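You operate a simulated robot arm through the tools that you are given. There is no shell and no other tool.

The job below is to be done with a simulated robot arm. You get a single attempt, and the scene is never put back.

Task
Dose mould TWO with the shots printed on it.
Fine: seat it in the mould carriage and slide it out again after; spill nothing; leave shot dial and gate as set.

The check looks at the end state, three seconds after you hand in, the way a careful person would. Anything else that was tipped, shoved, dropped, spilled or broken makes it a failure.

Robot
A 6-joint arm with a two-finger parallel gripper, fixed in place. Base frame: the origin is at the foot of the arm, x ahead of it, y to its left, z up; the work surface is at about z = 780. Lengths are in mm, angles in degrees, forces in N, time in s.
With the tool pointing down near the work surface it reaches from about 460 to 860 mm from the base axis. Its first joint turns from -115.0 to 115.0 degrees. Payload 4.2 kg.
Tool frame: the origin (TCP) lies between the finger pads and is the grasp point; the fingertips stand 23 mm ahead of it; z points along the fingers, y is the line along which they close. The gripper opens to 94 mm. The fingers are 38 mm wide and 10 mm thick; the gripper's body (54 by 96 mm) begins 39 mm behind the TCP.
Orientation is told as [roll, pitch, yaw] about the base's x, y, z axes, in that order, counted from this pose: with the fingers straight down and closing along the base's y, the tool's x points along the base's -x, its y along +y and its z along -z.

Tools
- The arm moves only by the tool servo_tool. Its argument "rows" is one flat list of numbers, 7 for each row, row after row: the gripper command, from -1 (shut) to 1 (fully open), values between in proportion, then the shift along the tool's x, y, z in mm, then the turn, a rotation vector about the tool's x, y, z in degrees. In form: [grip, x, y, z, ax, ay, az, grip, x, y, z, ax, ay, az, ...]. A call has 1 to 20 rows; each row shifts and turns the commanded pose from where the row before left it, along the tool's axes as they then stand. Rows are played at 5 a second. More than 50 mm and 8.6 degrees between two rows, or a gripper value outside its range, and nothing of the call is played. A pose out of reach is approached as far as the arm can. The call stops where the force on the tool passes 50 N (or 10 N more than at its start, if that is more) or the arm is blocked; 0.2 s more then pass. Each finger travels about 108 mm/s and halts on what it meets, pressing with about 21 N; the grip force reading is that of the motor and also rises with nothing between the fingers. The clock runs only during rows and for 0.2 s after the last one: add rows that do not move to give the fingers time. It gives the time, the measured TCP pose, the force on the tool (base axes), the opening and the grip force at its end, in the units of the frame above (readings bear some noise), with the torque about the TCP (base axes, N m) and any sound that the robot's microphone picked up, and new pictures: "views" is both (left out), scene, wrist or none.
- Cameras (640 x 400 px; columns grow to the right, rows downward): "scene" is fixed at [400.7, 499.5, 1372]; the picture's right is [-0.76, -0.65, 0.00], its down [-0.55, 0.63, -0.54] and it looks along [0.36, -0.41, -0.84] (base axes); focal length 214 px, centre (320, 200). "wrist" rides on the gripper at [86, 16, -75] in the tool frame; the picture's right is [-0.18, 0.98, 0.00], its down [-0.58, -0.11, -0.81] and it looks along [-0.79, -0.15, 0.59] (tool axes); focal length 243 px, centre (320, 200). There is no depth. A picture from a camera that has moved, and an enlarged one, comes with that camera's place and axes in the base frame and with its lens.
- move_column(by): slides the trunk up (or, below 0, down) by that many mm; the arm rides with it, the base frame stays. It gives what a move gives, with no picture.
- zoom(camera, box): a new picture of the part [left, top, right, bottom] of that camera's present view, enlarged. It takes no simulated time.
- hand_in(): hands the job in; it is judged then, once.

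Places have to be worked out from the pictures, the camera data and where the tool is seen. Open the gripper and draw the arm clear of the work before you hand the job in, unless the task says otherwise.

The tools are called after "Call:" by a JSON object that holds its "api" and its "payload". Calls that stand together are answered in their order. servo_tool: Moves the arm, as the interface text tells. Its arguments: {"type":"object","properties":{"rows":{"type":"array","items":{"type":"number"}},"views":{"type":"string","enum":["both","scene","wrist","none"]}},"required":["rows"]} The other tools are called the same way: move_column (by) slides the trunk up or down; zoom (camera, box) takes an enlarged picture of a part of a camera's view; hand_in () hands the job in.

At the start:

```text
time: 0.0
position: [553.5, 242.2, 1151.8]
tcp_rot: [0.0, 0.0, -0.1]
wrist_force: [-0.5, 0.1, 0.4]
moment: [0.02, 0.01, 0.0]
width: 93.8
grasp_force: 0.0
trunk travel left (down, up): [-725.0, 265.0]
```

scene: 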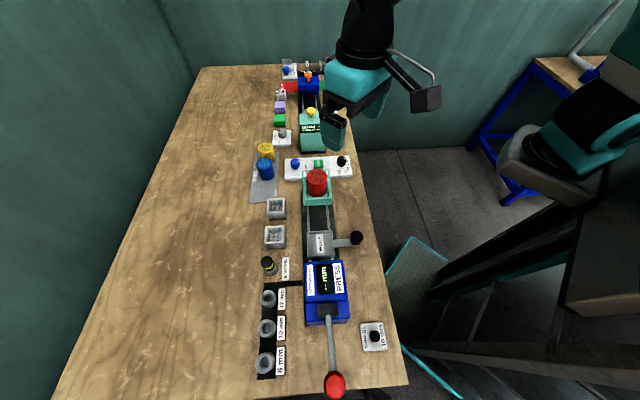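
wrist: 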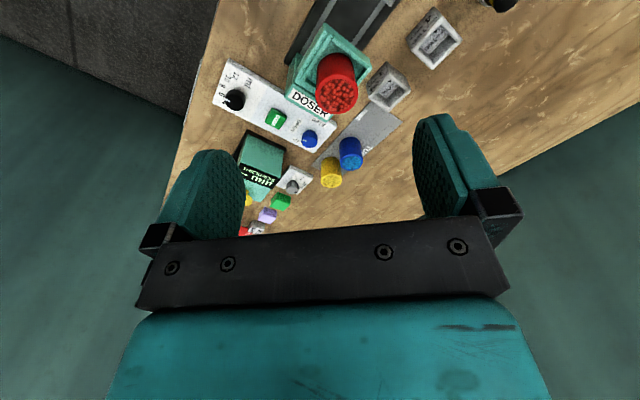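

The pictures show a bench with a doser (red hopper), a panel, two moulds and a press. I zoom in to read the labels and the layout.

Call:
{"api": "zoom", "payload": {"camera": "scene", "box": [240, 130, 400, 230]}}

Call:
{"api": "zoom", "payload": {"camera": "scene", "box": [240, 180, 400, 280]}}

Call:
{"api": "zoom", "payload": {"camera": "wrist", "box": [200, 0, 520, 200]}}

```text
4.00 times, centred on (320, 180) of scene
camera zoom: at [400.7, 499.5, 1372.0], right [-0.76, -0.65, 0.0], down [-0.55, 0.63, -0.54], along [0.36, -0.41, -0.84], focal length 858 px, centre (320, 280)
```

zoom: 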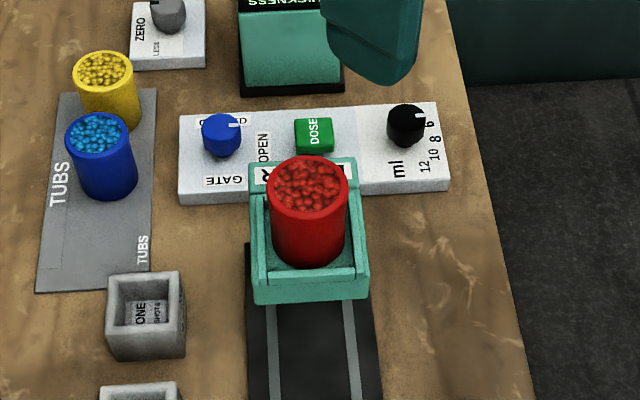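

```text
4.00 times, centred on (320, 230) of scene
camera zoom: at [400.7, 499.5, 1372.0], right [-0.76, -0.65, 0.0], down [-0.55, 0.63, -0.54], along [0.36, -0.41, -0.84], focal length 858 px, centre (320, 80)
```

zoom: 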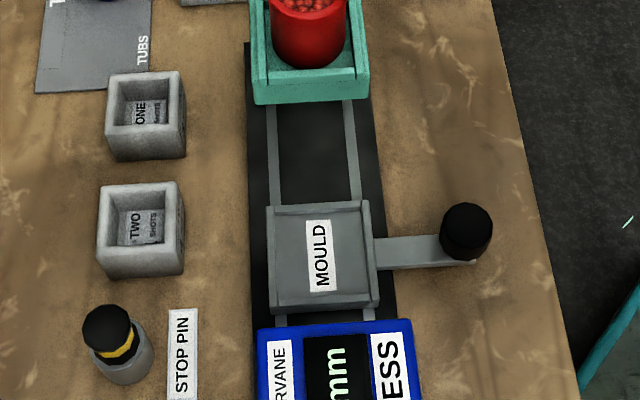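

```text
2.00 times, centred on (360, 100) of wrist
camera zoom: at [466.5, 257.8, 1226.0], right [0.18, 0.98, 0.0], down [0.58, -0.11, 0.81], along [0.79, -0.15, -0.59], focal length 485 px, centre (240, 400)
```

zoom: 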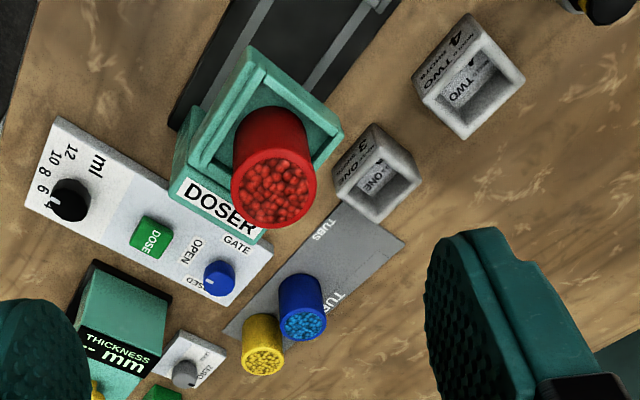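

I look closer at both moulds' printed shots and at the gate and dial positions.

Call:
{"api": "zoom", "payload": {"camera": "wrist", "box": [400, 0, 470, 44]}}

Call:
{"api": "zoom", "payload": {"camera": "scene", "box": [255, 195, 303, 255]}}

Call:
{"api": "zoom", "payload": {"camera": "wrist", "box": [200, 50, 344, 160]}}

Call:
{"api": "zoom", "payload": {"camera": "scene", "box": [280, 140, 360, 190]}}

Call:
{"api": "zoom", "payload": {"camera": "scene", "box": [240, 220, 400, 400]}}

Call:
{"api": "zoom", "payload": {"camera": "scene", "box": [255, 50, 355, 150]}}

```text
9.09 times, centred on (435, 22) of wrist
camera zoom: at [466.5, 257.8, 1226.0], right [0.18, 0.98, 0.0], down [0.58, -0.11, 0.81], along [0.79, -0.15, -0.59], focal length 2206 px, centre (-726, 1818)
```

zoom: 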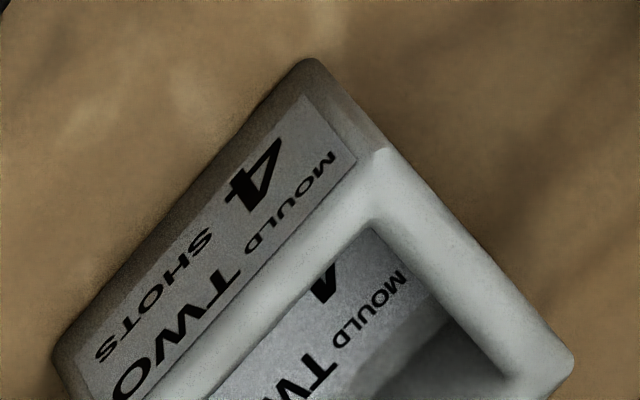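

```text
6.67 times, centred on (279, 225) of scene
camera zoom: at [400.7, 499.5, 1372.0], right [-0.76, -0.65, 0.0], down [-0.55, 0.63, -0.54], along [0.36, -0.41, -0.84], focal length 1430 px, centre (593, 33)
```

zoom: 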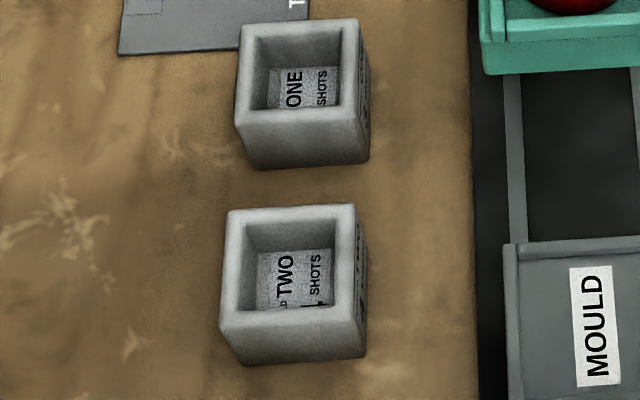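

```text
3.64 times, centred on (272, 105) of wrist
camera zoom: at [466.5, 257.8, 1226.0], right [0.18, 0.98, 0.0], down [0.58, -0.11, 0.81], along [0.79, -0.15, -0.59], focal length 882 px, centre (494, 546)
```

zoom: 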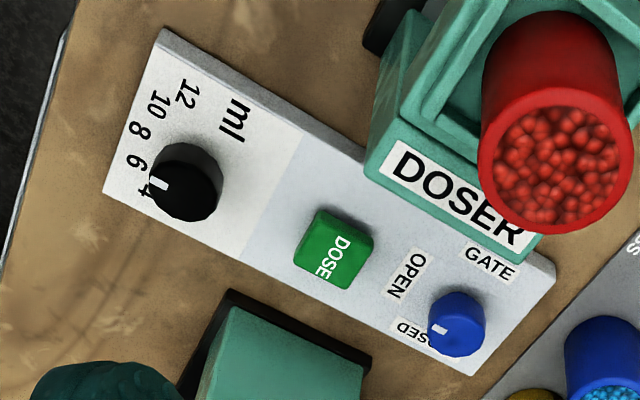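

```text
8.00 times, centred on (320, 165) of scene
camera zoom: at [400.7, 499.5, 1372.0], right [-0.76, -0.65, 0.0], down [-0.55, 0.63, -0.54], along [0.36, -0.41, -0.84], focal length 1716 px, centre (320, 480)
```

zoom: 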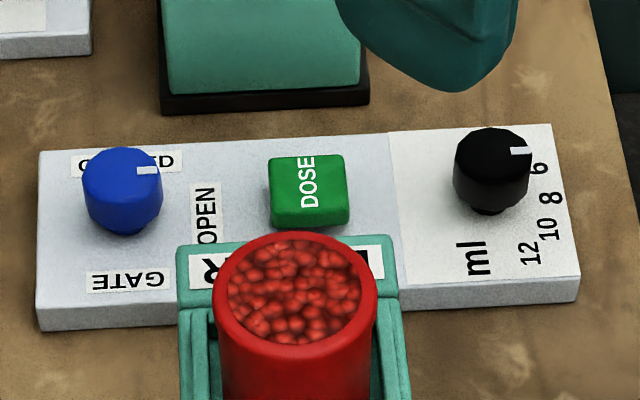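

```text
2.22 times, centred on (320, 310) of scene
camera zoom: at [400.7, 499.5, 1372.0], right [-0.76, -0.65, 0.0], down [-0.55, 0.63, -0.54], along [0.36, -0.41, -0.84], focal length 477 px, centre (320, -44)
```

zoom: 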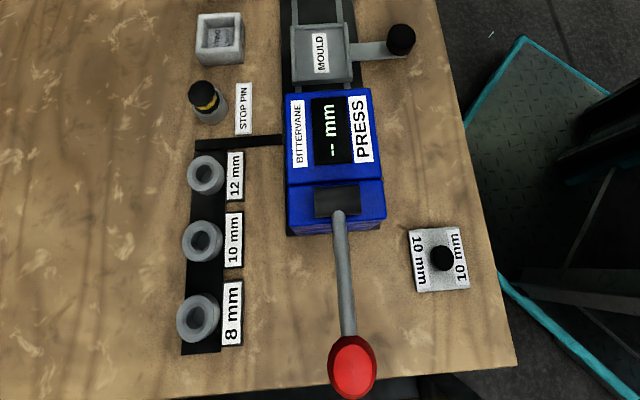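

```text
4.00 times, centred on (305, 100) of scene
camera zoom: at [400.7, 499.5, 1372.0], right [-0.76, -0.65, 0.0], down [-0.55, 0.63, -0.54], along [0.36, -0.41, -0.84], focal length 858 px, centre (380, 600)
```

zoom: 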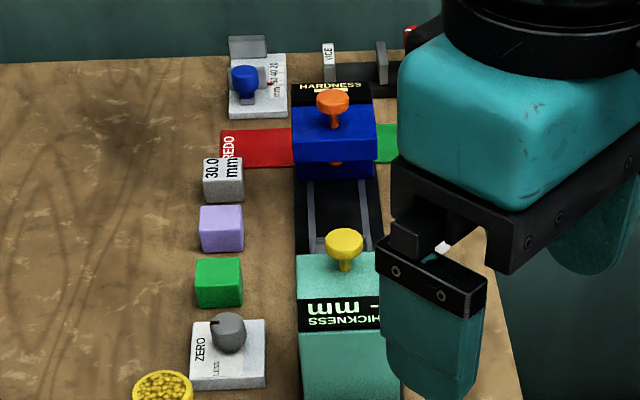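

The label on mould TWO reads 4 SHOTS. I judge it to be at about (653, 398), 53 mm square, 40 mm high and turned 45°. The carriage is near (541, 333). I move the arm sideways, staying high, for a steeper view of the carriage and the gate.

Call:
{"api": "servo_tool", "payload": {"rows": [1, 31, 36, 0, 0, 0, 0, 1, 31, 36, 0, 0, 0, 0, 1, 31, 36, 0, 0, 0, 0, 1, 0, 0, 0, 0, 0, 0], "views": "both"}}

```text
time: 1.0
position: [458.9, 350.0, 1148.5]
tcp_rot: [0.0, 0.0, -0.1]
wrist_force: [-0.2, 0.4, 0.2]
moment: [-0.01, -0.01, -0.05]
width: 94.0
grasp_force: 0.0
trunk travel left (down, up): [-725.0, 265.0]
camera wrist: at [371.5, 366.8, 1224.2], right [0.18, 0.98, 0.0], down [0.58, -0.11, 0.81], along [0.79, -0.15, -0.59], focal length 243 px, centre (320, 200)
```

scene: 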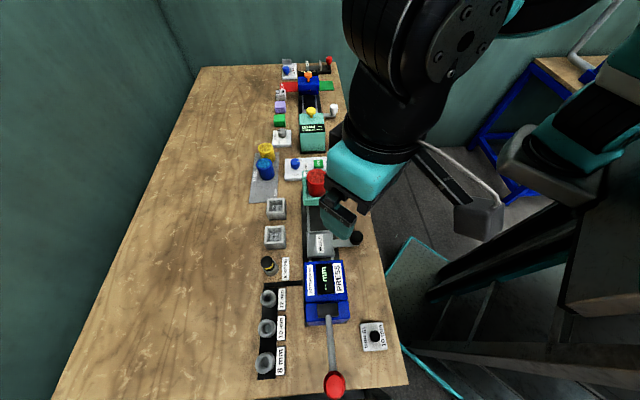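
wrist: 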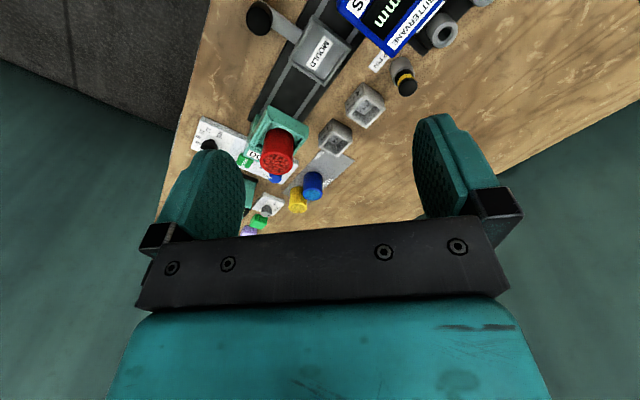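

The carriage and the moulds are now in the wrist view. I zoom in on the carriage, the doser and the gate knob.

Call:
{"api": "zoom", "payload": {"camera": "wrist", "box": [240, 0, 400, 100]}}

Call:
{"api": "zoom", "payload": {"camera": "wrist", "box": [190, 90, 310, 190]}}

Call:
{"api": "zoom", "payload": {"camera": "scene", "box": [275, 145, 340, 190]}}

Call:
{"api": "zoom", "payload": {"camera": "wrist", "box": [300, 40, 440, 160]}}

```text
4.00 times, centred on (320, 50) of wrist
camera zoom: at [371.5, 366.8, 1224.2], right [0.18, 0.98, 0.0], down [0.58, -0.11, 0.81], along [0.79, -0.15, -0.59], focal length 970 px, centre (320, 800)
```

zoom: 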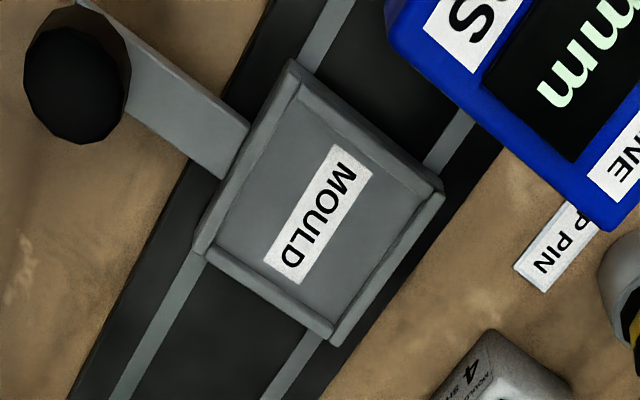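

```text
4.00 times, centred on (250, 140) of wrist
camera zoom: at [371.5, 366.8, 1224.2], right [0.18, 0.98, 0.0], down [0.58, -0.11, 0.81], along [0.79, -0.15, -0.59], focal length 970 px, centre (600, 440)
```

zoom: 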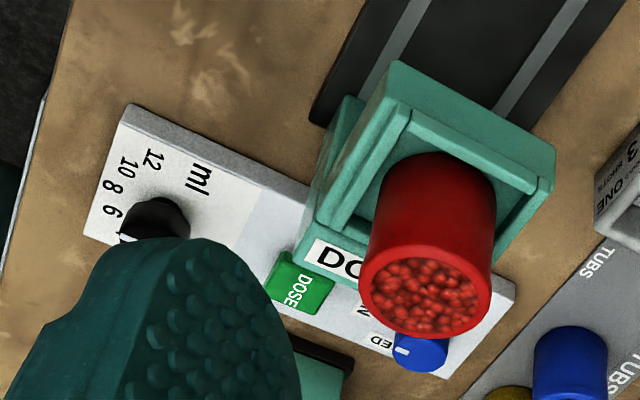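

```text
8.89 times, centred on (308, 168) of scene
camera zoom: at [400.7, 499.5, 1372.0], right [-0.76, -0.65, 0.0], down [-0.55, 0.63, -0.54], along [0.36, -0.41, -0.84], focal length 1906 px, centre (431, 489)
```

zoom: 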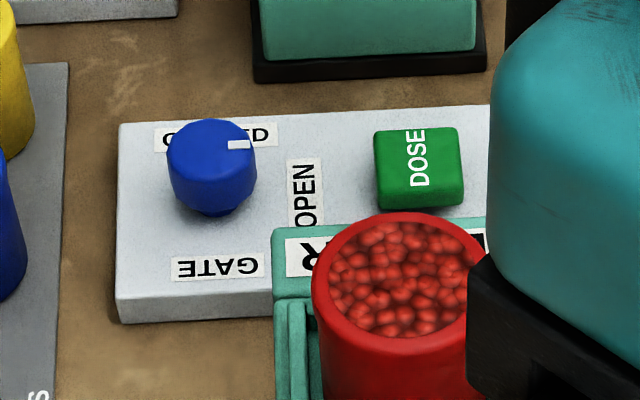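

```text
3.33 times, centred on (370, 100) of wrist
camera zoom: at [371.5, 366.8, 1224.2], right [0.18, 0.98, 0.0], down [0.58, -0.11, 0.81], along [0.79, -0.15, -0.59], focal length 809 px, centre (153, 533)
```

zoom: 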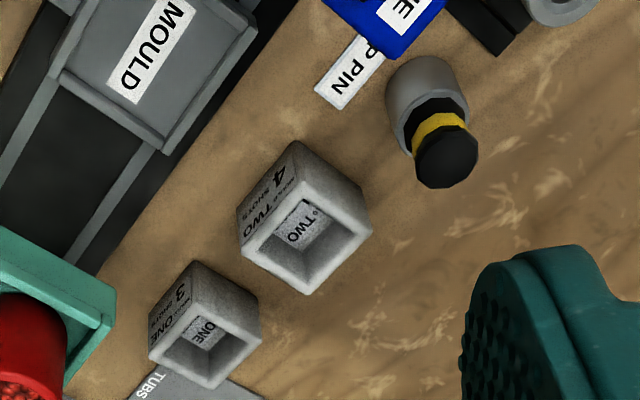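

The gate points to OPEN and the dial is set; I leave both alone. The carriage has a low lip all round its seat, so I will grip high on the mould. I turn the tool to yaw +45° and go above mould TWO at about z 1010.

Call:
{"api": "servo_tool", "payload": {"rows": [1, 0, 0, 20, 0, 0, -7.5, 1, 0, 0, 20, 0, 0, -7.5, 1, 0, 0, 20, 0, 0, -7.5, 1, 0, 0, 20, 0, 0, -7.5, 1, 0, 0, 20, 0, 0, -7.5, 1, 0, 0, 20, 0, 0, -7.6, 1, -34.2, -20.6, 0, 0, 0, 0, 1, -34.2, -20.6, 0, 0, 0, 0, 1, -34.2, -20.6, 0, 0, 0, 0, 1, -34.2, -20.6, 0, 0, 0, 0, 1, -34.2, -20.6, 18, 0, 0, 0, 1, 0, 0, 0, 0, 0, 0], "views": "both"}}

```text
time: 3.6
position: [654.2, 395.3, 1010.1]
tcp_rot: [0.0, 0.1, 45.1]
wrist_force: [0.7, -0.3, 0.2]
moment: [0.02, 0.03, 0.03]
width: 93.9
grasp_force: 0.0
trunk travel left (down, up): [-725.0, 265.0]
camera wrist: at [581.8, 345.7, 1085.7], right [-0.57, 0.82, 0.0], down [0.49, 0.34, 0.81], along [0.66, 0.46, -0.59], focal length 243 px, centre (320, 200)
```

scene: 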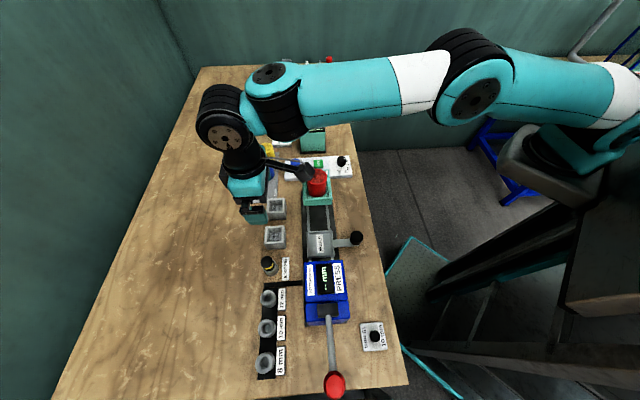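
wrist: 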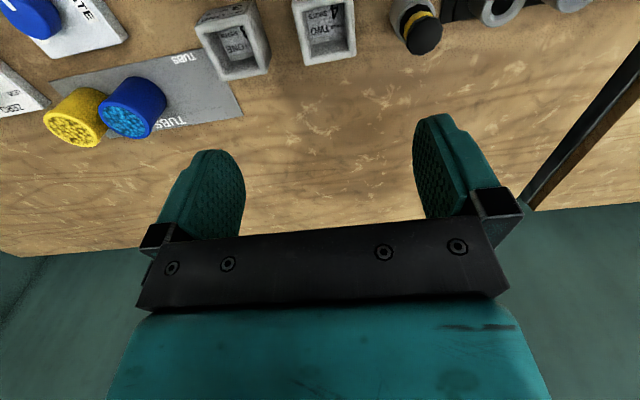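

Mould TWO shows at the top of the wrist picture. I zoom in to locate it accurately.

Call:
{"api": "zoom", "payload": {"camera": "wrist", "box": [270, 0, 390, 75]}}

Call:
{"api": "zoom", "payload": {"camera": "scene", "box": [235, 190, 315, 280]}}

```text
5.33 times, centred on (330, 38) of wrist
camera zoom: at [581.8, 345.7, 1085.7], right [-0.57, 0.82, 0.0], down [0.49, 0.34, 0.81], along [0.66, 0.46, -0.59], focal length 1294 px, centre (267, 1067)
```

zoom: 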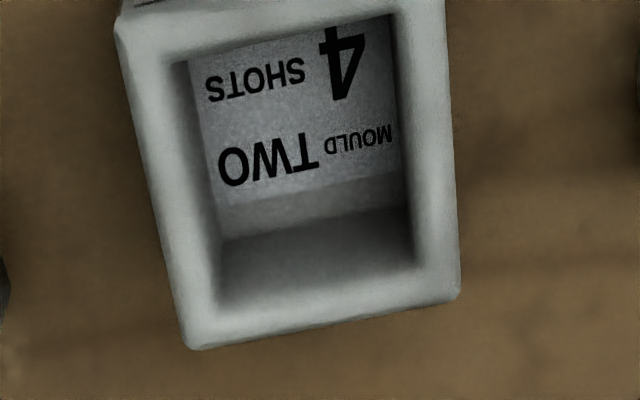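

```text
4.44 times, centred on (275, 235) of scene
camera zoom: at [400.7, 499.5, 1372.0], right [-0.76, -0.65, 0.0], down [-0.55, 0.63, -0.54], along [0.36, -0.41, -0.84], focal length 953 px, centre (520, 44)
```

zoom: 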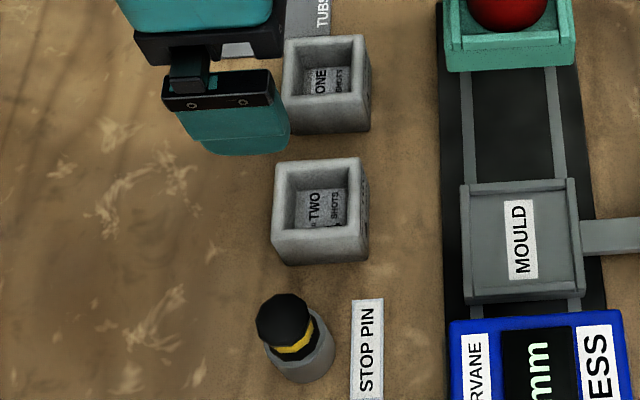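

The wrist view puts the top centre of TWO at about (653, 402, 820). Its edges lie at 45°, matching the tool. I correct the offset, go down to about z 910 with the fingers partly closed, and look again.

Call:
{"api": "servo_tool", "payload": {"rows": [0.65, -3.9, 5.6, 40, 0, 0, 0, 0.65, 0, 0, 40, 0, 0, 0, 0.65, 0, 0, 20, 0, 0, 0, 0.65, 0, 0, 0, 0, 0, 0, 0.65, 0, 0, 0, 0, 0, 0], "views": "both"}}

Call:
{"api": "zoom", "payload": {"camera": "wrist", "box": [180, 0, 460, 175]}}

```text
time: 4.8
position: [652.5, 402.3, 910.4]
tcp_rot: [0.1, 0.0, 45.0]
wrist_force: [-0.3, -0.7, -1.1]
moment: [-0.02, -0.02, -0.02]
width: 77.7
grasp_force: 0.1
trunk travel left (down, up): [-725.0, 265.0]
camera wrist: at [580.3, 353.7, 985.7], right [-0.57, 0.82, 0.0], down [0.49, 0.33, 0.81], along [0.66, 0.46, -0.59], focal length 243 px, centre (320, 200)
```

scene: 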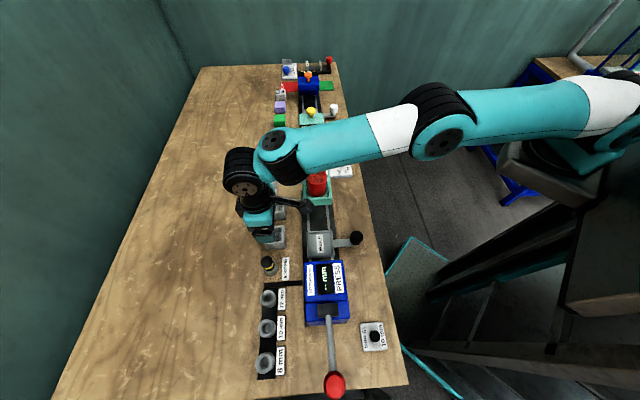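
wrist: 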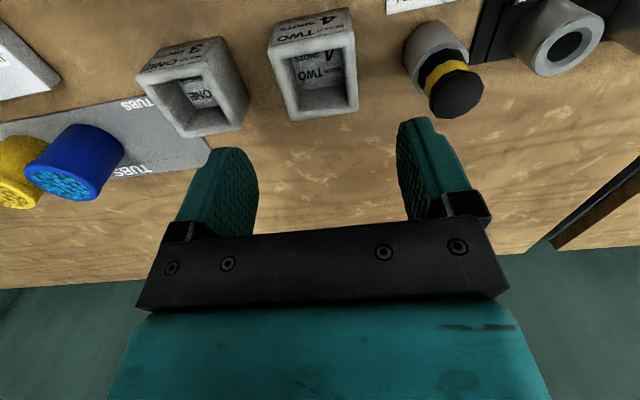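

```text
2.29 times, centred on (320, 88) of wrist
camera zoom: at [580.3, 353.7, 985.7], right [-0.57, 0.82, 0.0], down [0.49, 0.33, 0.81], along [0.66, 0.46, -0.59], focal length 555 px, centre (320, 457)
```

zoom: 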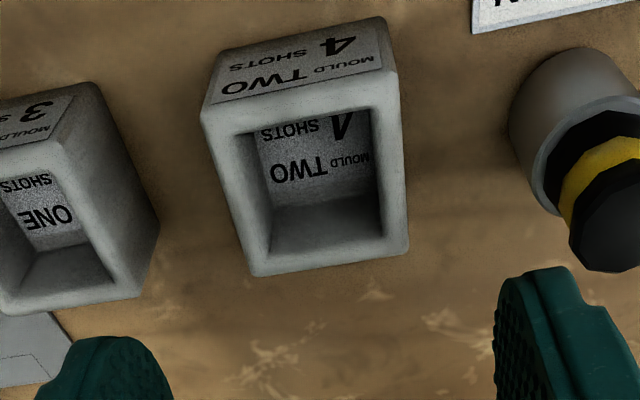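

The second view confirms the centre of TWO at about (653.5, 402.7) with its top at z 820, so the TCP is aligned to 1 mm. I go down to TCP z about 819, with the tips 16 mm above its base so they clear the carriage lips later, and then close.

Call:
{"api": "servo_tool", "payload": {"rows": [0.65, -1, -0.4, 30, 0, 0, 0, 0.65, 0, 0, 30, 0, 0, 0, 0.65, 0, 0, 20, 0, 0, 0, 0.65, 0, 0, 11.4, 0, 0, 0, 0.65, 0, 0, 0, 0, 0, 0, -1, 0, 0, 0, 0, 0, 0, -1, 0, 0, 0, 0, 0, 0, -1, 0, 0, 0, 0, 0, 0], "views": "both"}}

```text
time: 6.6
position: [649.0, 397.9, 823.1]
tcp_rot: [0.0, 0.0, 45.1]
wrist_force: [0.0, -0.5, -0.1]
moment: [-0.04, 0.02, -0.02]
width: 54.0
grasp_force: 20.8
out of reach, approached as far as the arm can: row 3
trunk travel left (down, up): [-725.0, 265.0]
camera wrist: at [576.9, 348.2, 897.2], right [-0.57, 0.82, 0.0], down [0.49, 0.33, 0.81], along [0.66, 0.46, -0.59], focal length 243 px, centre (320, 200)
```

scene: 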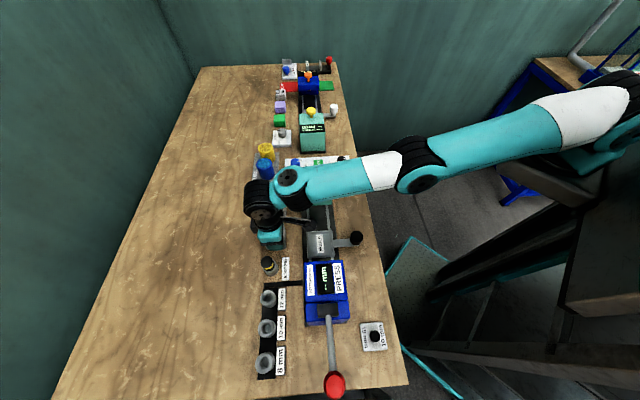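
wrist: 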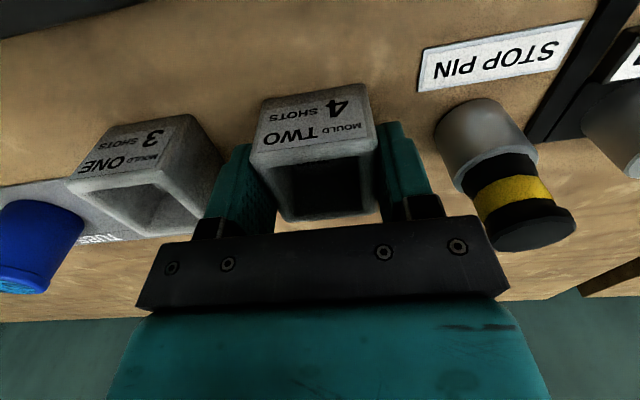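

The mould is held, at 54 mm width and 20.8 N; the arm stopped just short at its reach limit, with the grip near the rim. I lift it about 60 mm straight up, moving slightly toward the robot, and check.

Call:
{"api": "servo_tool", "payload": {"rows": [-1, 0, 0, -10, 0, 0, 0, -1, 0, 0, -15, 0, 0, 0, -1, 0, 0, -20, 0, 0, 0, -1, 0, 0, -15, 0, 0, 0, -1, 0, 0, 0, 0, 0, 0], "views": "both"}}

```text
time: 7.8
position: [653.4, 403.0, 881.6]
tcp_rot: [-0.1, 0.2, 45.1]
wrist_force: [0.0, -0.8, 0.0]
moment: [-0.01, 0.01, -0.02]
width: 0.0
grasp_force: 21.5
out of reach, approached as far as the arm can: row 3
trunk travel left (down, up): [-725.0, 265.0]
camera wrist: at [580.3, 354.1, 956.6], right [-0.57, 0.82, 0.0], down [0.49, 0.34, 0.81], along [0.66, 0.46, -0.59], focal length 243 px, centre (320, 200)
```

scene: 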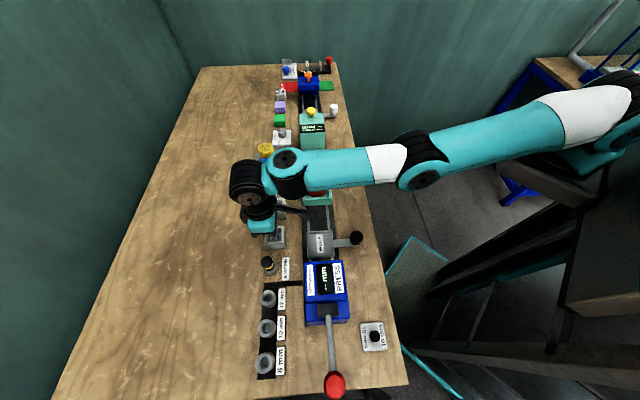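
wrist: 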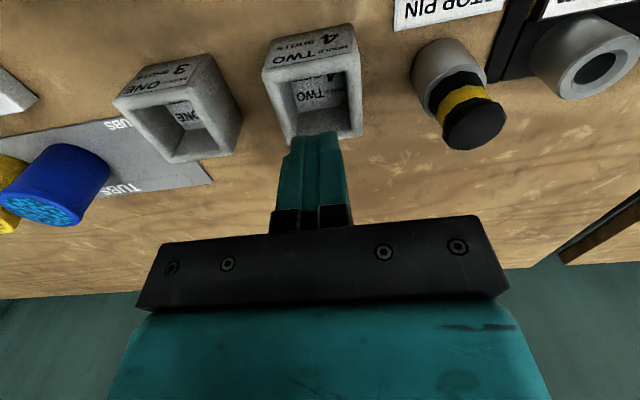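

The fingers slipped off the rim, and mould TWO is still standing upright. I look at its state before trying again with more reach.

Call:
{"api": "zoom", "payload": {"camera": "wrist", "box": [200, 0, 440, 150]}}

Call:
{"api": "zoom", "payload": {"camera": "scene", "box": [235, 190, 315, 280]}}

```text
2.67 times, centred on (320, 75) of wrist
camera zoom: at [580.3, 354.1, 956.6], right [-0.57, 0.82, 0.0], down [0.49, 0.34, 0.81], along [0.66, 0.46, -0.59], focal length 647 px, centre (320, 533)
```

zoom: 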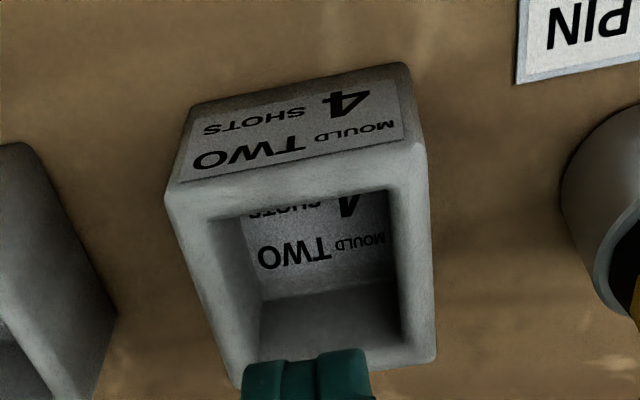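

```text
4.44 times, centred on (275, 235) of scene
camera zoom: at [400.7, 499.5, 1372.0], right [-0.76, -0.65, 0.0], down [-0.55, 0.63, -0.54], along [0.36, -0.41, -0.84], focal length 953 px, centre (520, 44)
```

zoom: 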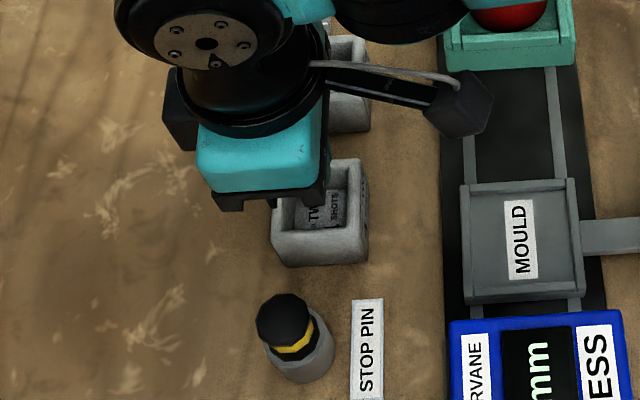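

TWO is undisturbed, with its centre at about (654, 404). The trunk is too high for this reach, so I raise the tool straight up 250 mm and then lower the trunk 200 mm.

Call:
{"api": "servo_tool", "payload": {"rows": [-1, 0, 0, -30, 0, 0, 0, 0.65, 0, 0, -40, 0, 0, 0, 0.65, 0, 0, -45, 0, 0, 0, 0.65, 0, 0, -45, 0, 0, 0, 0.65, 0, 0, -45, 0, 0, 0, 0.65, 0, 0, -45, 0, 0, 0, 0.65, 0, 0, 0, 0, 0, 0], "views": "none"}}

Call:
{"api": "move_column", "payload": {"by": -200}}

```text
time: 9.4
position: [641.2, 394.6, 1116.9]
tcp_rot: [0.0, 0.0, 45.1]
wrist_force: [-0.4, -0.4, -0.1]
moment: [-0.01, 0.0, -0.03]
width: 77.6
grasp_force: 0.0
out of reach, approached as far as the arm can: row 1, 5, 6
trunk travel left (down, up): [-725.0, 265.0]
```

```text
time: 11.6
position: [641.1, 394.6, 915.5]
tcp_rot: [0.0, 0.1, 45.0]
wrist_force: [-0.6, 0.0, 0.2]
moment: [-0.01, -0.01, 0.01]
width: 77.4
grasp_force: 0.1
trunk travel left (down, up): [-525.0, 465.0]
```

The trunk is lower. I play a still row to see where the commanded pose settles, and look.

Call:
{"api": "servo_tool", "payload": {"rows": [0.65, 0, 0, 0, 0, 0, 0, 0.65, 0, 0, 0, 0, 0, 0], "views": "both"}}

```text
time: 12.2
position: [640.5, 394.6, 916.5]
tcp_rot: [0.0, 0.0, 45.1]
wrist_force: [-0.7, -0.6, 0.1]
moment: [0.01, -0.01, 0.0]
width: 77.7
grasp_force: 0.1
trunk travel left (down, up): [-525.0, 465.0]
camera wrist: at [568.5, 345.8, 990.9], right [-0.57, 0.82, 0.0], down [0.49, 0.33, 0.81], along [0.66, 0.46, -0.59], focal length 243 px, centre (320, 200)
```

scene: 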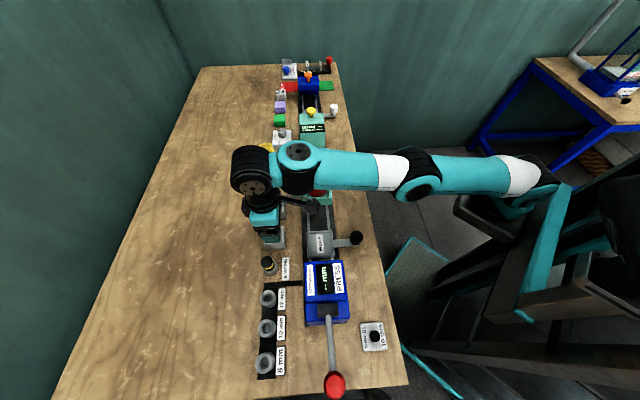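
wrist: 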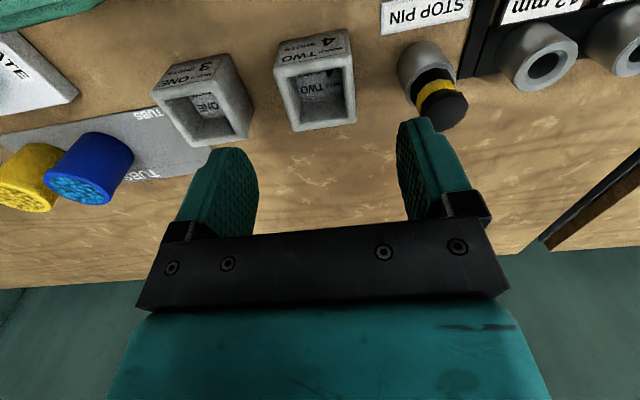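

The commanded pose now matches the measured one. I shift over the centre of TWO at (654, 404), go down partway to about z 860, and check reach.

Call:
{"api": "servo_tool", "payload": {"rows": [0.65, -16.2, -2.9, 0, 0, 0, 0, 0.65, 0, 0, 28, 0, 0, 0, 0.65, 0, 0, 28, 0, 0, 0, 0.65, 0, 0, 0, 0, 0, 0, 0.65, 0, 0, 0, 0, 0, 0], "views": "wrist"}}

```text
time: 13.4
position: [640.1, 395.9, 860.2]
tcp_rot: [0.0, -0.1, 45.1]
wrist_force: [0.2, -0.2, -0.2]
moment: [0.02, -0.01, 0.0]
width: 77.4
grasp_force: 0.0
out of reach, approached as far as the arm can: row 1
trunk travel left (down, up): [-525.0, 465.0]
camera wrist: at [567.8, 346.4, 935.0], right [-0.57, 0.82, 0.0], down [0.49, 0.33, 0.81], along [0.66, 0.46, -0.59], focal length 243 px, centre (320, 200)
```

wrist: 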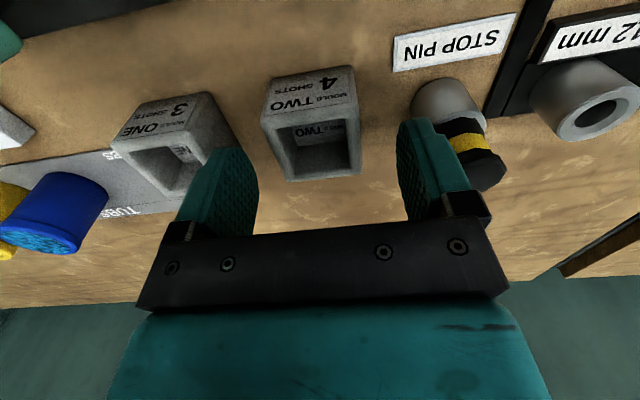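

Reach is still short by a few mm at this trunk height; the best reach seems to come with the trunk about 60 mm higher. Before going on, I zoom in on the carriage to measure its lip height and so know how deep I can grip.

Call:
{"api": "zoom", "payload": {"camera": "scene", "box": [296, 222, 368, 267]}}

Call:
{"api": "zoom", "payload": {"camera": "wrist", "box": [240, 40, 400, 200]}}

```text
8.89 times, centred on (332, 244) of scene
camera zoom: at [400.7, 499.5, 1372.0], right [-0.76, -0.65, 0.0], down [-0.55, 0.63, -0.54], along [0.36, -0.41, -0.84], focal length 1906 px, centre (213, -196)
```

zoom: 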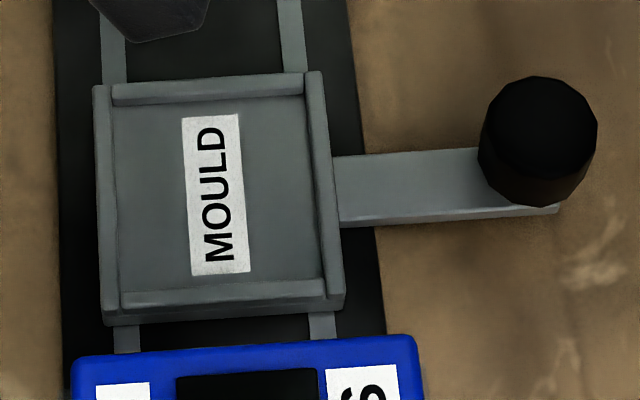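

```text
2.50 times, centred on (320, 120) of wrist
camera zoom: at [567.8, 346.4, 935.0], right [-0.57, 0.82, 0.0], down [0.49, 0.33, 0.81], along [0.66, 0.46, -0.59], focal length 606 px, centre (320, 400)
```

zoom: 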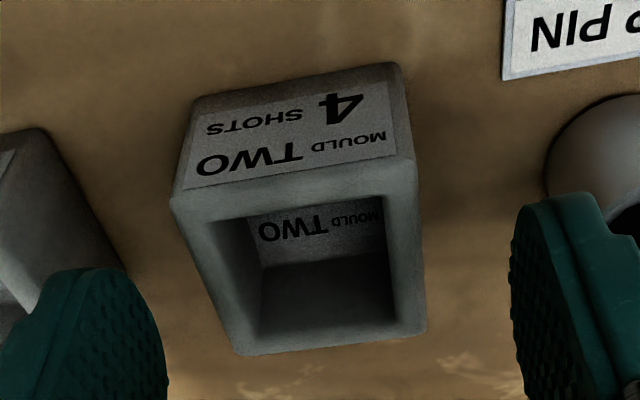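

The lips are about 7 mm high and the seat about 59–62 mm, so a TCP 34 mm above the mould's base clears them. I raise the trunk 60 mm for best reach.

Call:
{"api": "move_column", "payload": {"by": 60}}

Call:
{"api": "servo_tool", "payload": {"rows": [0.65, -6, -2, 20, 0, 0, 0, 0.65, -4, -1, 20, 0, 0, 0, 0.65, -4, -1, 20, 0, 0, 0, 0.65, 0, 0, 0, 0, 0, 0, 0.65, 0, 0, 0, 0, 0, 0], "views": "wrist"}}

```text
time: 14.4
position: [640.9, 395.3, 920.4]
tcp_rot: [0.0, 0.0, 45.2]
wrist_force: [-0.4, 0.3, -0.3]
moment: [-0.01, 0.0, 0.01]
width: 77.7
grasp_force: 0.0
trunk travel left (down, up): [-585.0, 405.0]
```

```text
time: 15.6
position: [652.5, 403.6, 858.6]
tcp_rot: [0.0, 0.0, 45.2]
wrist_force: [0.3, -0.5, 0.0]
moment: [0.0, 0.0, 0.0]
width: 77.5
grasp_force: 0.1
trunk travel left (down, up): [-585.0, 405.0]
camera wrist: at [580.3, 353.2, 933.6], right [-0.57, 0.82, 0.0], down [0.49, 0.33, 0.81], along [0.66, 0.46, -0.59], focal length 243 px, centre (320, 200)
```

wrist: 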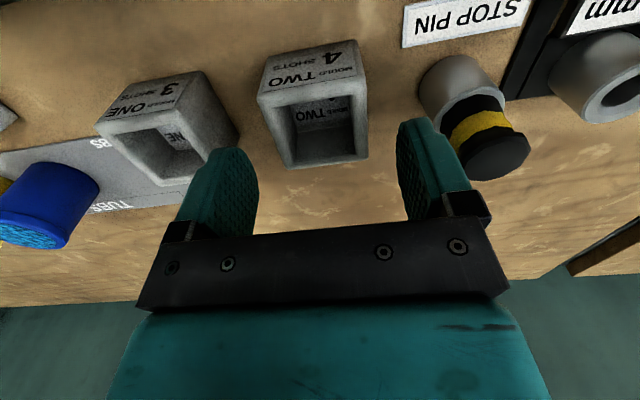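

Now the full pose is reachable. I go down to TCP z 814, close on TWO, and start with a very slow 4 mm lift to test the hold.

Call:
{"api": "servo_tool", "payload": {"rows": [0.65, 0, 0, 15, 0, 0, 0, 0.65, 0, 0, 15, 0, 0, 0, 0.65, 0, 0, 10, 0, 0, 0, 0.65, 0, 0, 4.6, 0, 0, 0, 0.65, 0, 0, 0, 0, 0, 0, -1, 0, 0, 0, 0, 0, 0, -1, 0, 0, 0, 0, 0, 0, -1, 0, 0, 0, 0, 0, 0, -1, 0, 0, 0, 0, 0, 0], "views": "wrist"}}

Call:
{"api": "servo_tool", "payload": {"rows": [-1, 0, 0, -1, 0, 0, 0, -1, 0, 0, -1, 0, 0, 0, -1, 0, 0, -2, 0, 0, 0, -1, 0, 0, 0, 0, 0, 0], "views": "both"}}

```text
time: 17.6
position: [652.4, 403.3, 815.4]
tcp_rot: [0.0, 0.0, 45.1]
wrist_force: [0.7, -0.3, 1.5]
moment: [0.07, 0.07, -0.01]
width: 53.6
grasp_force: 20.7
trunk travel left (down, up): [-585.0, 405.0]
camera wrist: at [580.4, 353.9, 889.5], right [-0.57, 0.82, 0.0], down [0.49, 0.33, 0.81], along [0.66, 0.46, -0.59], focal length 243 px, centre (320, 200)
```

wrist: 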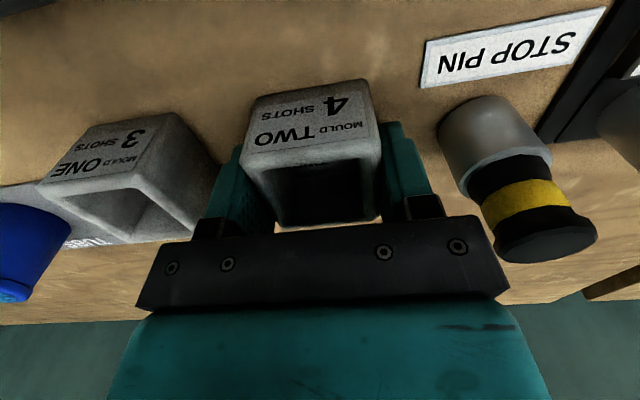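

```text
time: 18.6
position: [652.3, 401.0, 819.5]
tcp_rot: [-0.1, 0.1, 45.1]
wrist_force: [0.3, -0.1, -2.1]
moment: [-0.01, -0.02, 0.01]
width: 54.0
grasp_force: 20.6
trunk travel left (down, up): [-585.0, 405.0]
camera wrist: at [580.4, 353.4, 894.1], right [-0.57, 0.82, 0.0], down [0.49, 0.34, 0.81], along [0.66, 0.46, -0.59], focal length 243 px, centre (320, 200)
```

scene: 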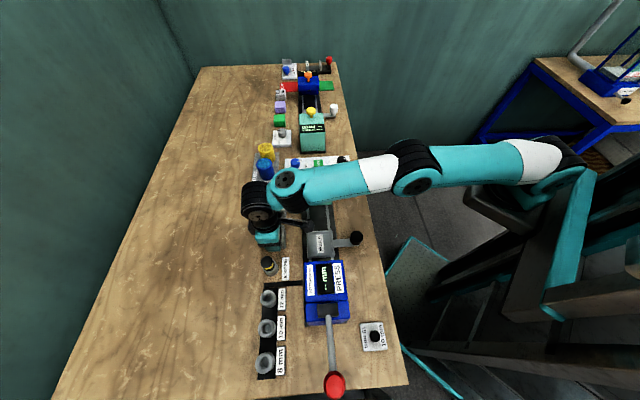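
wrist: 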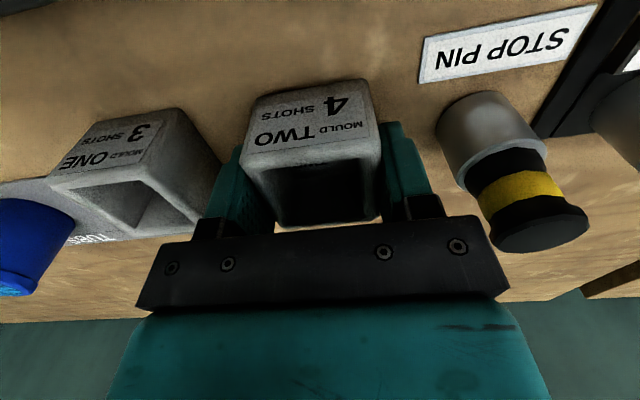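

It holds: the load is about 2 N and the mould stays fixed in the wrist view while the bench recedes. I lift slowly to about z 875 while drawing a little toward the robot.

Call:
{"api": "servo_tool", "payload": {"rows": [-1, 0, 0, -3, 0, 0, 0, -1, 0, 0, -4, 0, 0, 0, -1, 1, 0, -5, 0, 0, 0, -1, 1, 0, -5, 0, 0, 0, -1, 2, 0, -6, 0, 0, 0, -1, 2, 0, -6, 0, 0, 0, -1, 2, 0, -6, 0, 0, 0, -1, 2, 0, -6, 0, 0, 0, -1, 2, 0, -6, 0, 0, 0, -1, 2, 0, -6, 0, 0, 0, -1, 0, 0, -2, 0, 0, 0, -1, 0, 0, 0, 0, 0, 0], "views": "both"}}

```text
time: 21.2
position: [643.1, 392.2, 875.1]
tcp_rot: [0.0, 0.0, 45.1]
wrist_force: [-0.3, 0.1, -1.7]
moment: [0.0, -0.03, 0.01]
width: 53.9
grasp_force: 21.4
trunk travel left (down, up): [-585.0, 405.0]
camera wrist: at [570.6, 343.7, 949.5], right [-0.57, 0.82, 0.0], down [0.49, 0.33, 0.81], along [0.66, 0.46, -0.59], focal length 243 px, centre (320, 200)
```

scene: 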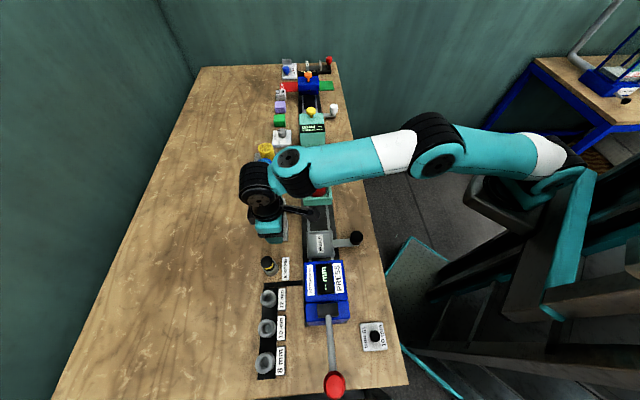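
wrist: 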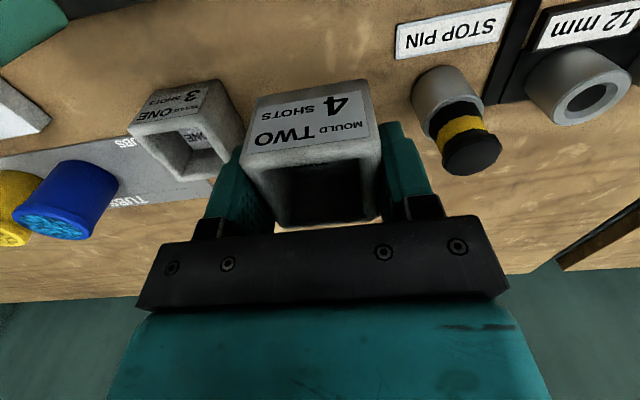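

TWO is securely held at z 875. I carry it over to above the carriage, near (539, 334), at TCP z about 890, and look at the alignment.

Call:
{"api": "servo_tool", "payload": {"rows": [-1, 5, 1.5, -5, 0, 0, 0, -1, 10, 3, -5, 0, 0, 0, -1, 15, 4.5, -5, 0, 0, 0, -1, 18, 5, 0, 0, 0, 0, -1, 18, 5, 0, 0, 0, 0, -1, 18, 5, 0, 0, 0, 0, -1, 15, 4.5, 0, 0, 0, 0, -1, 10, 3, 0, 0, 0, 0, -1, 5.9, 1.4, 0, 0, 0, 0, -1, 0, 0, 0, 0, 0, 0, -1, 0, 0, 0, 0, 0, 0], "views": "both"}}

```text
time: 23.6
position: [538.0, 335.3, 889.7]
tcp_rot: [0.1, -0.1, 45.1]
wrist_force: [-0.1, 0.1, -2.1]
moment: [0.01, -0.04, -0.02]
width: 53.9
grasp_force: 21.2
trunk travel left (down, up): [-585.0, 405.0]
camera wrist: at [465.9, 286.3, 964.4], right [-0.57, 0.82, 0.0], down [0.49, 0.33, 0.81], along [0.66, 0.46, -0.59], focal length 243 px, centre (320, 200)
```

scene: 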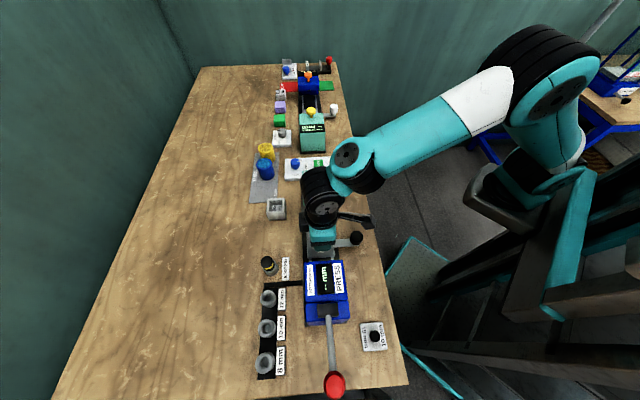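
wrist: 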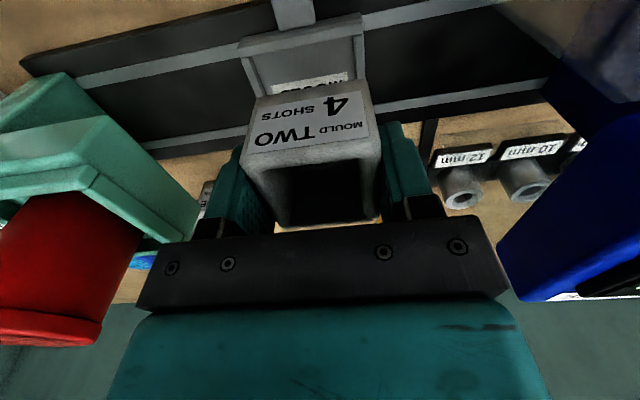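

The carriage's near edge is visible behind the held mould. I zoom in to measure the alignment in the tool frame.

Call:
{"api": "zoom", "payload": {"camera": "wrist", "box": [220, 0, 400, 112]}}

Call:
{"api": "zoom", "payload": {"camera": "wrist", "box": [220, 70, 400, 235]}}

Call:
{"api": "zoom", "payload": {"camera": "scene", "box": [290, 200, 370, 275]}}

```text
3.56 times, centred on (310, 56) of wrist
camera zoom: at [465.9, 286.3, 964.4], right [-0.57, 0.82, 0.0], down [0.49, 0.33, 0.81], along [0.66, 0.46, -0.59], focal length 863 px, centre (356, 712)
```

zoom: 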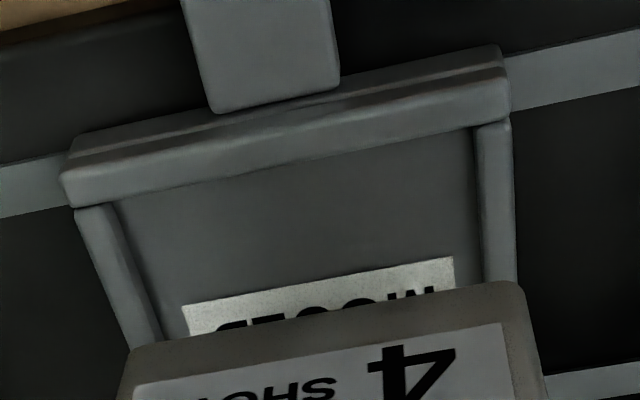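

```text
2.42 times, centred on (310, 152) of wrist
camera zoom: at [465.9, 286.3, 964.4], right [-0.57, 0.82, 0.0], down [0.49, 0.33, 0.81], along [0.66, 0.46, -0.59], focal length 588 px, centre (344, 315)
```

zoom: 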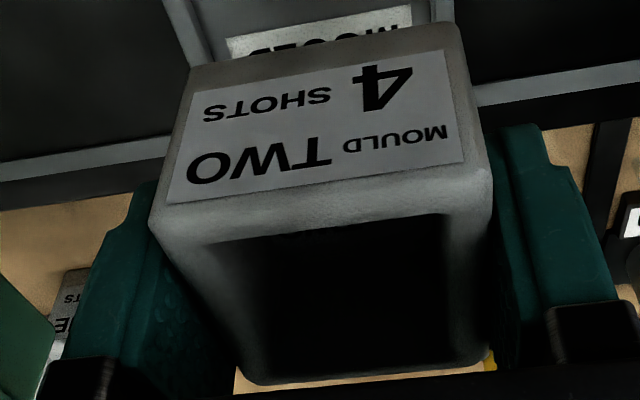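

```text
5.33 times, centred on (330, 238) of scene
camera zoom: at [400.7, 499.5, 1372.0], right [-0.76, -0.65, 0.0], down [-0.55, 0.63, -0.54], along [0.36, -0.41, -0.84], focal length 1144 px, centre (267, 0)
```

zoom: 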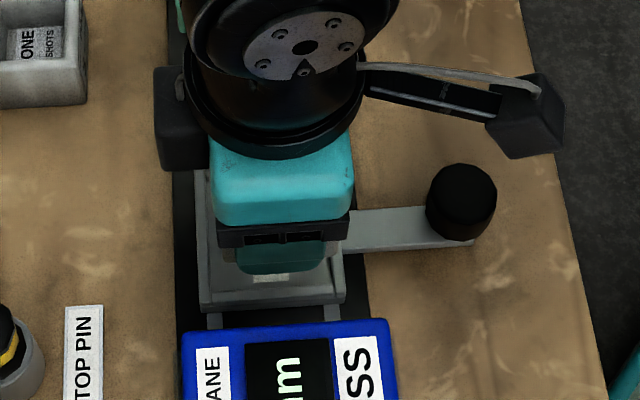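

Combining the views, the carriage lip top is at z about 803. The seat centre is about 6 mm further toward the doser and 4 mm further out than the held mould. I shift by that amount, go down to TCP z 850 with the mould's base still above the lips, and re-check.

Call:
{"api": "servo_tool", "payload": {"rows": [-1, -2.2, -3.2, 8, 0, 0, 0, -1, -2.2, -3.1, 10, 0, 0, 0, -1, 0, 0, 10, 0, 0, 0, -1, 0, 0, 8, 0, 0, 0, -1, 0, 0, 3.7, 0, 0, 0, -1, 0, 0, 0, 0, 0, 0], "views": "both"}}

Call:
{"api": "zoom", "payload": {"camera": "wrist", "box": [220, 0, 400, 112]}}

Call:
{"api": "zoom", "payload": {"camera": "scene", "box": [295, 220, 375, 270]}}

```text
time: 25.0
position: [547.8, 332.2, 850.4]
tcp_rot: [0.0, 0.1, 45.1]
wrist_force: [-0.1, 0.2, -2.3]
moment: [0.02, 0.04, 0.02]
width: 53.8
grasp_force: 21.1
trunk travel left (down, up): [-585.0, 405.0]
camera wrist: at [473.6, 283.6, 925.0], right [-0.57, 0.82, 0.0], down [0.49, 0.33, 0.81], along [0.66, 0.46, -0.59], focal length 243 px, centre (320, 200)
```

scene: 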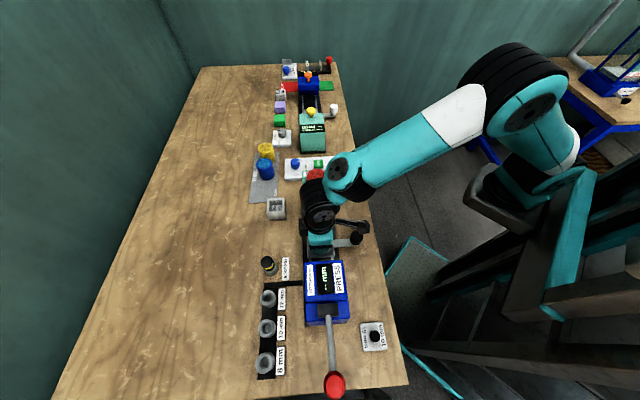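
wrist: 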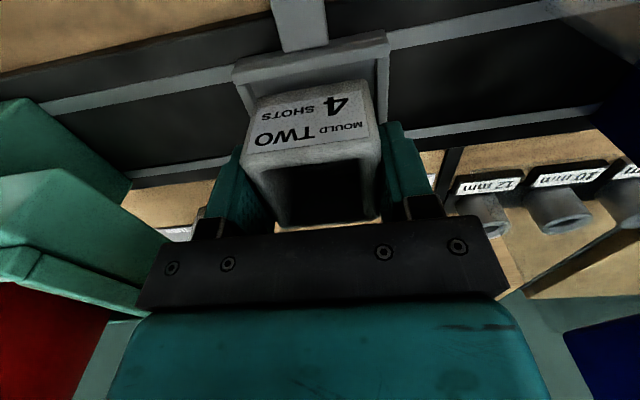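

```text
3.56 times, centred on (310, 56) of wrist
camera zoom: at [473.6, 283.6, 925.0], right [-0.57, 0.82, 0.0], down [0.49, 0.33, 0.81], along [0.66, 0.46, -0.59], focal length 863 px, centre (356, 712)
```

zoom: 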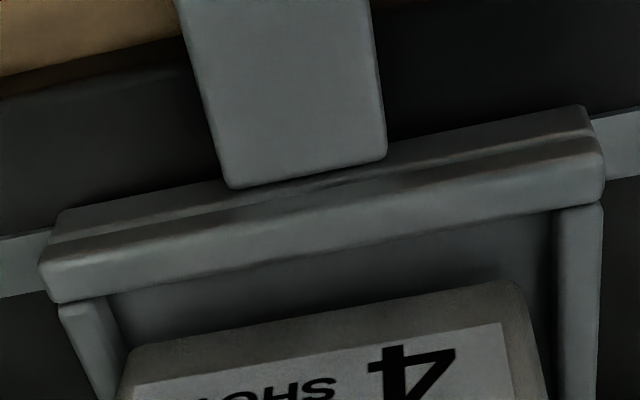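

```text
8.00 times, centred on (335, 245) of scene
camera zoom: at [400.7, 499.5, 1372.0], right [-0.76, -0.65, 0.0], down [-0.55, 0.63, -0.54], along [0.36, -0.41, -0.84], focal length 1716 px, centre (200, -160)
```

zoom: 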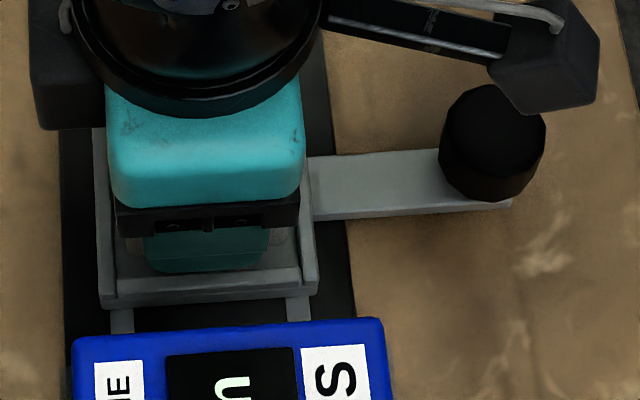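

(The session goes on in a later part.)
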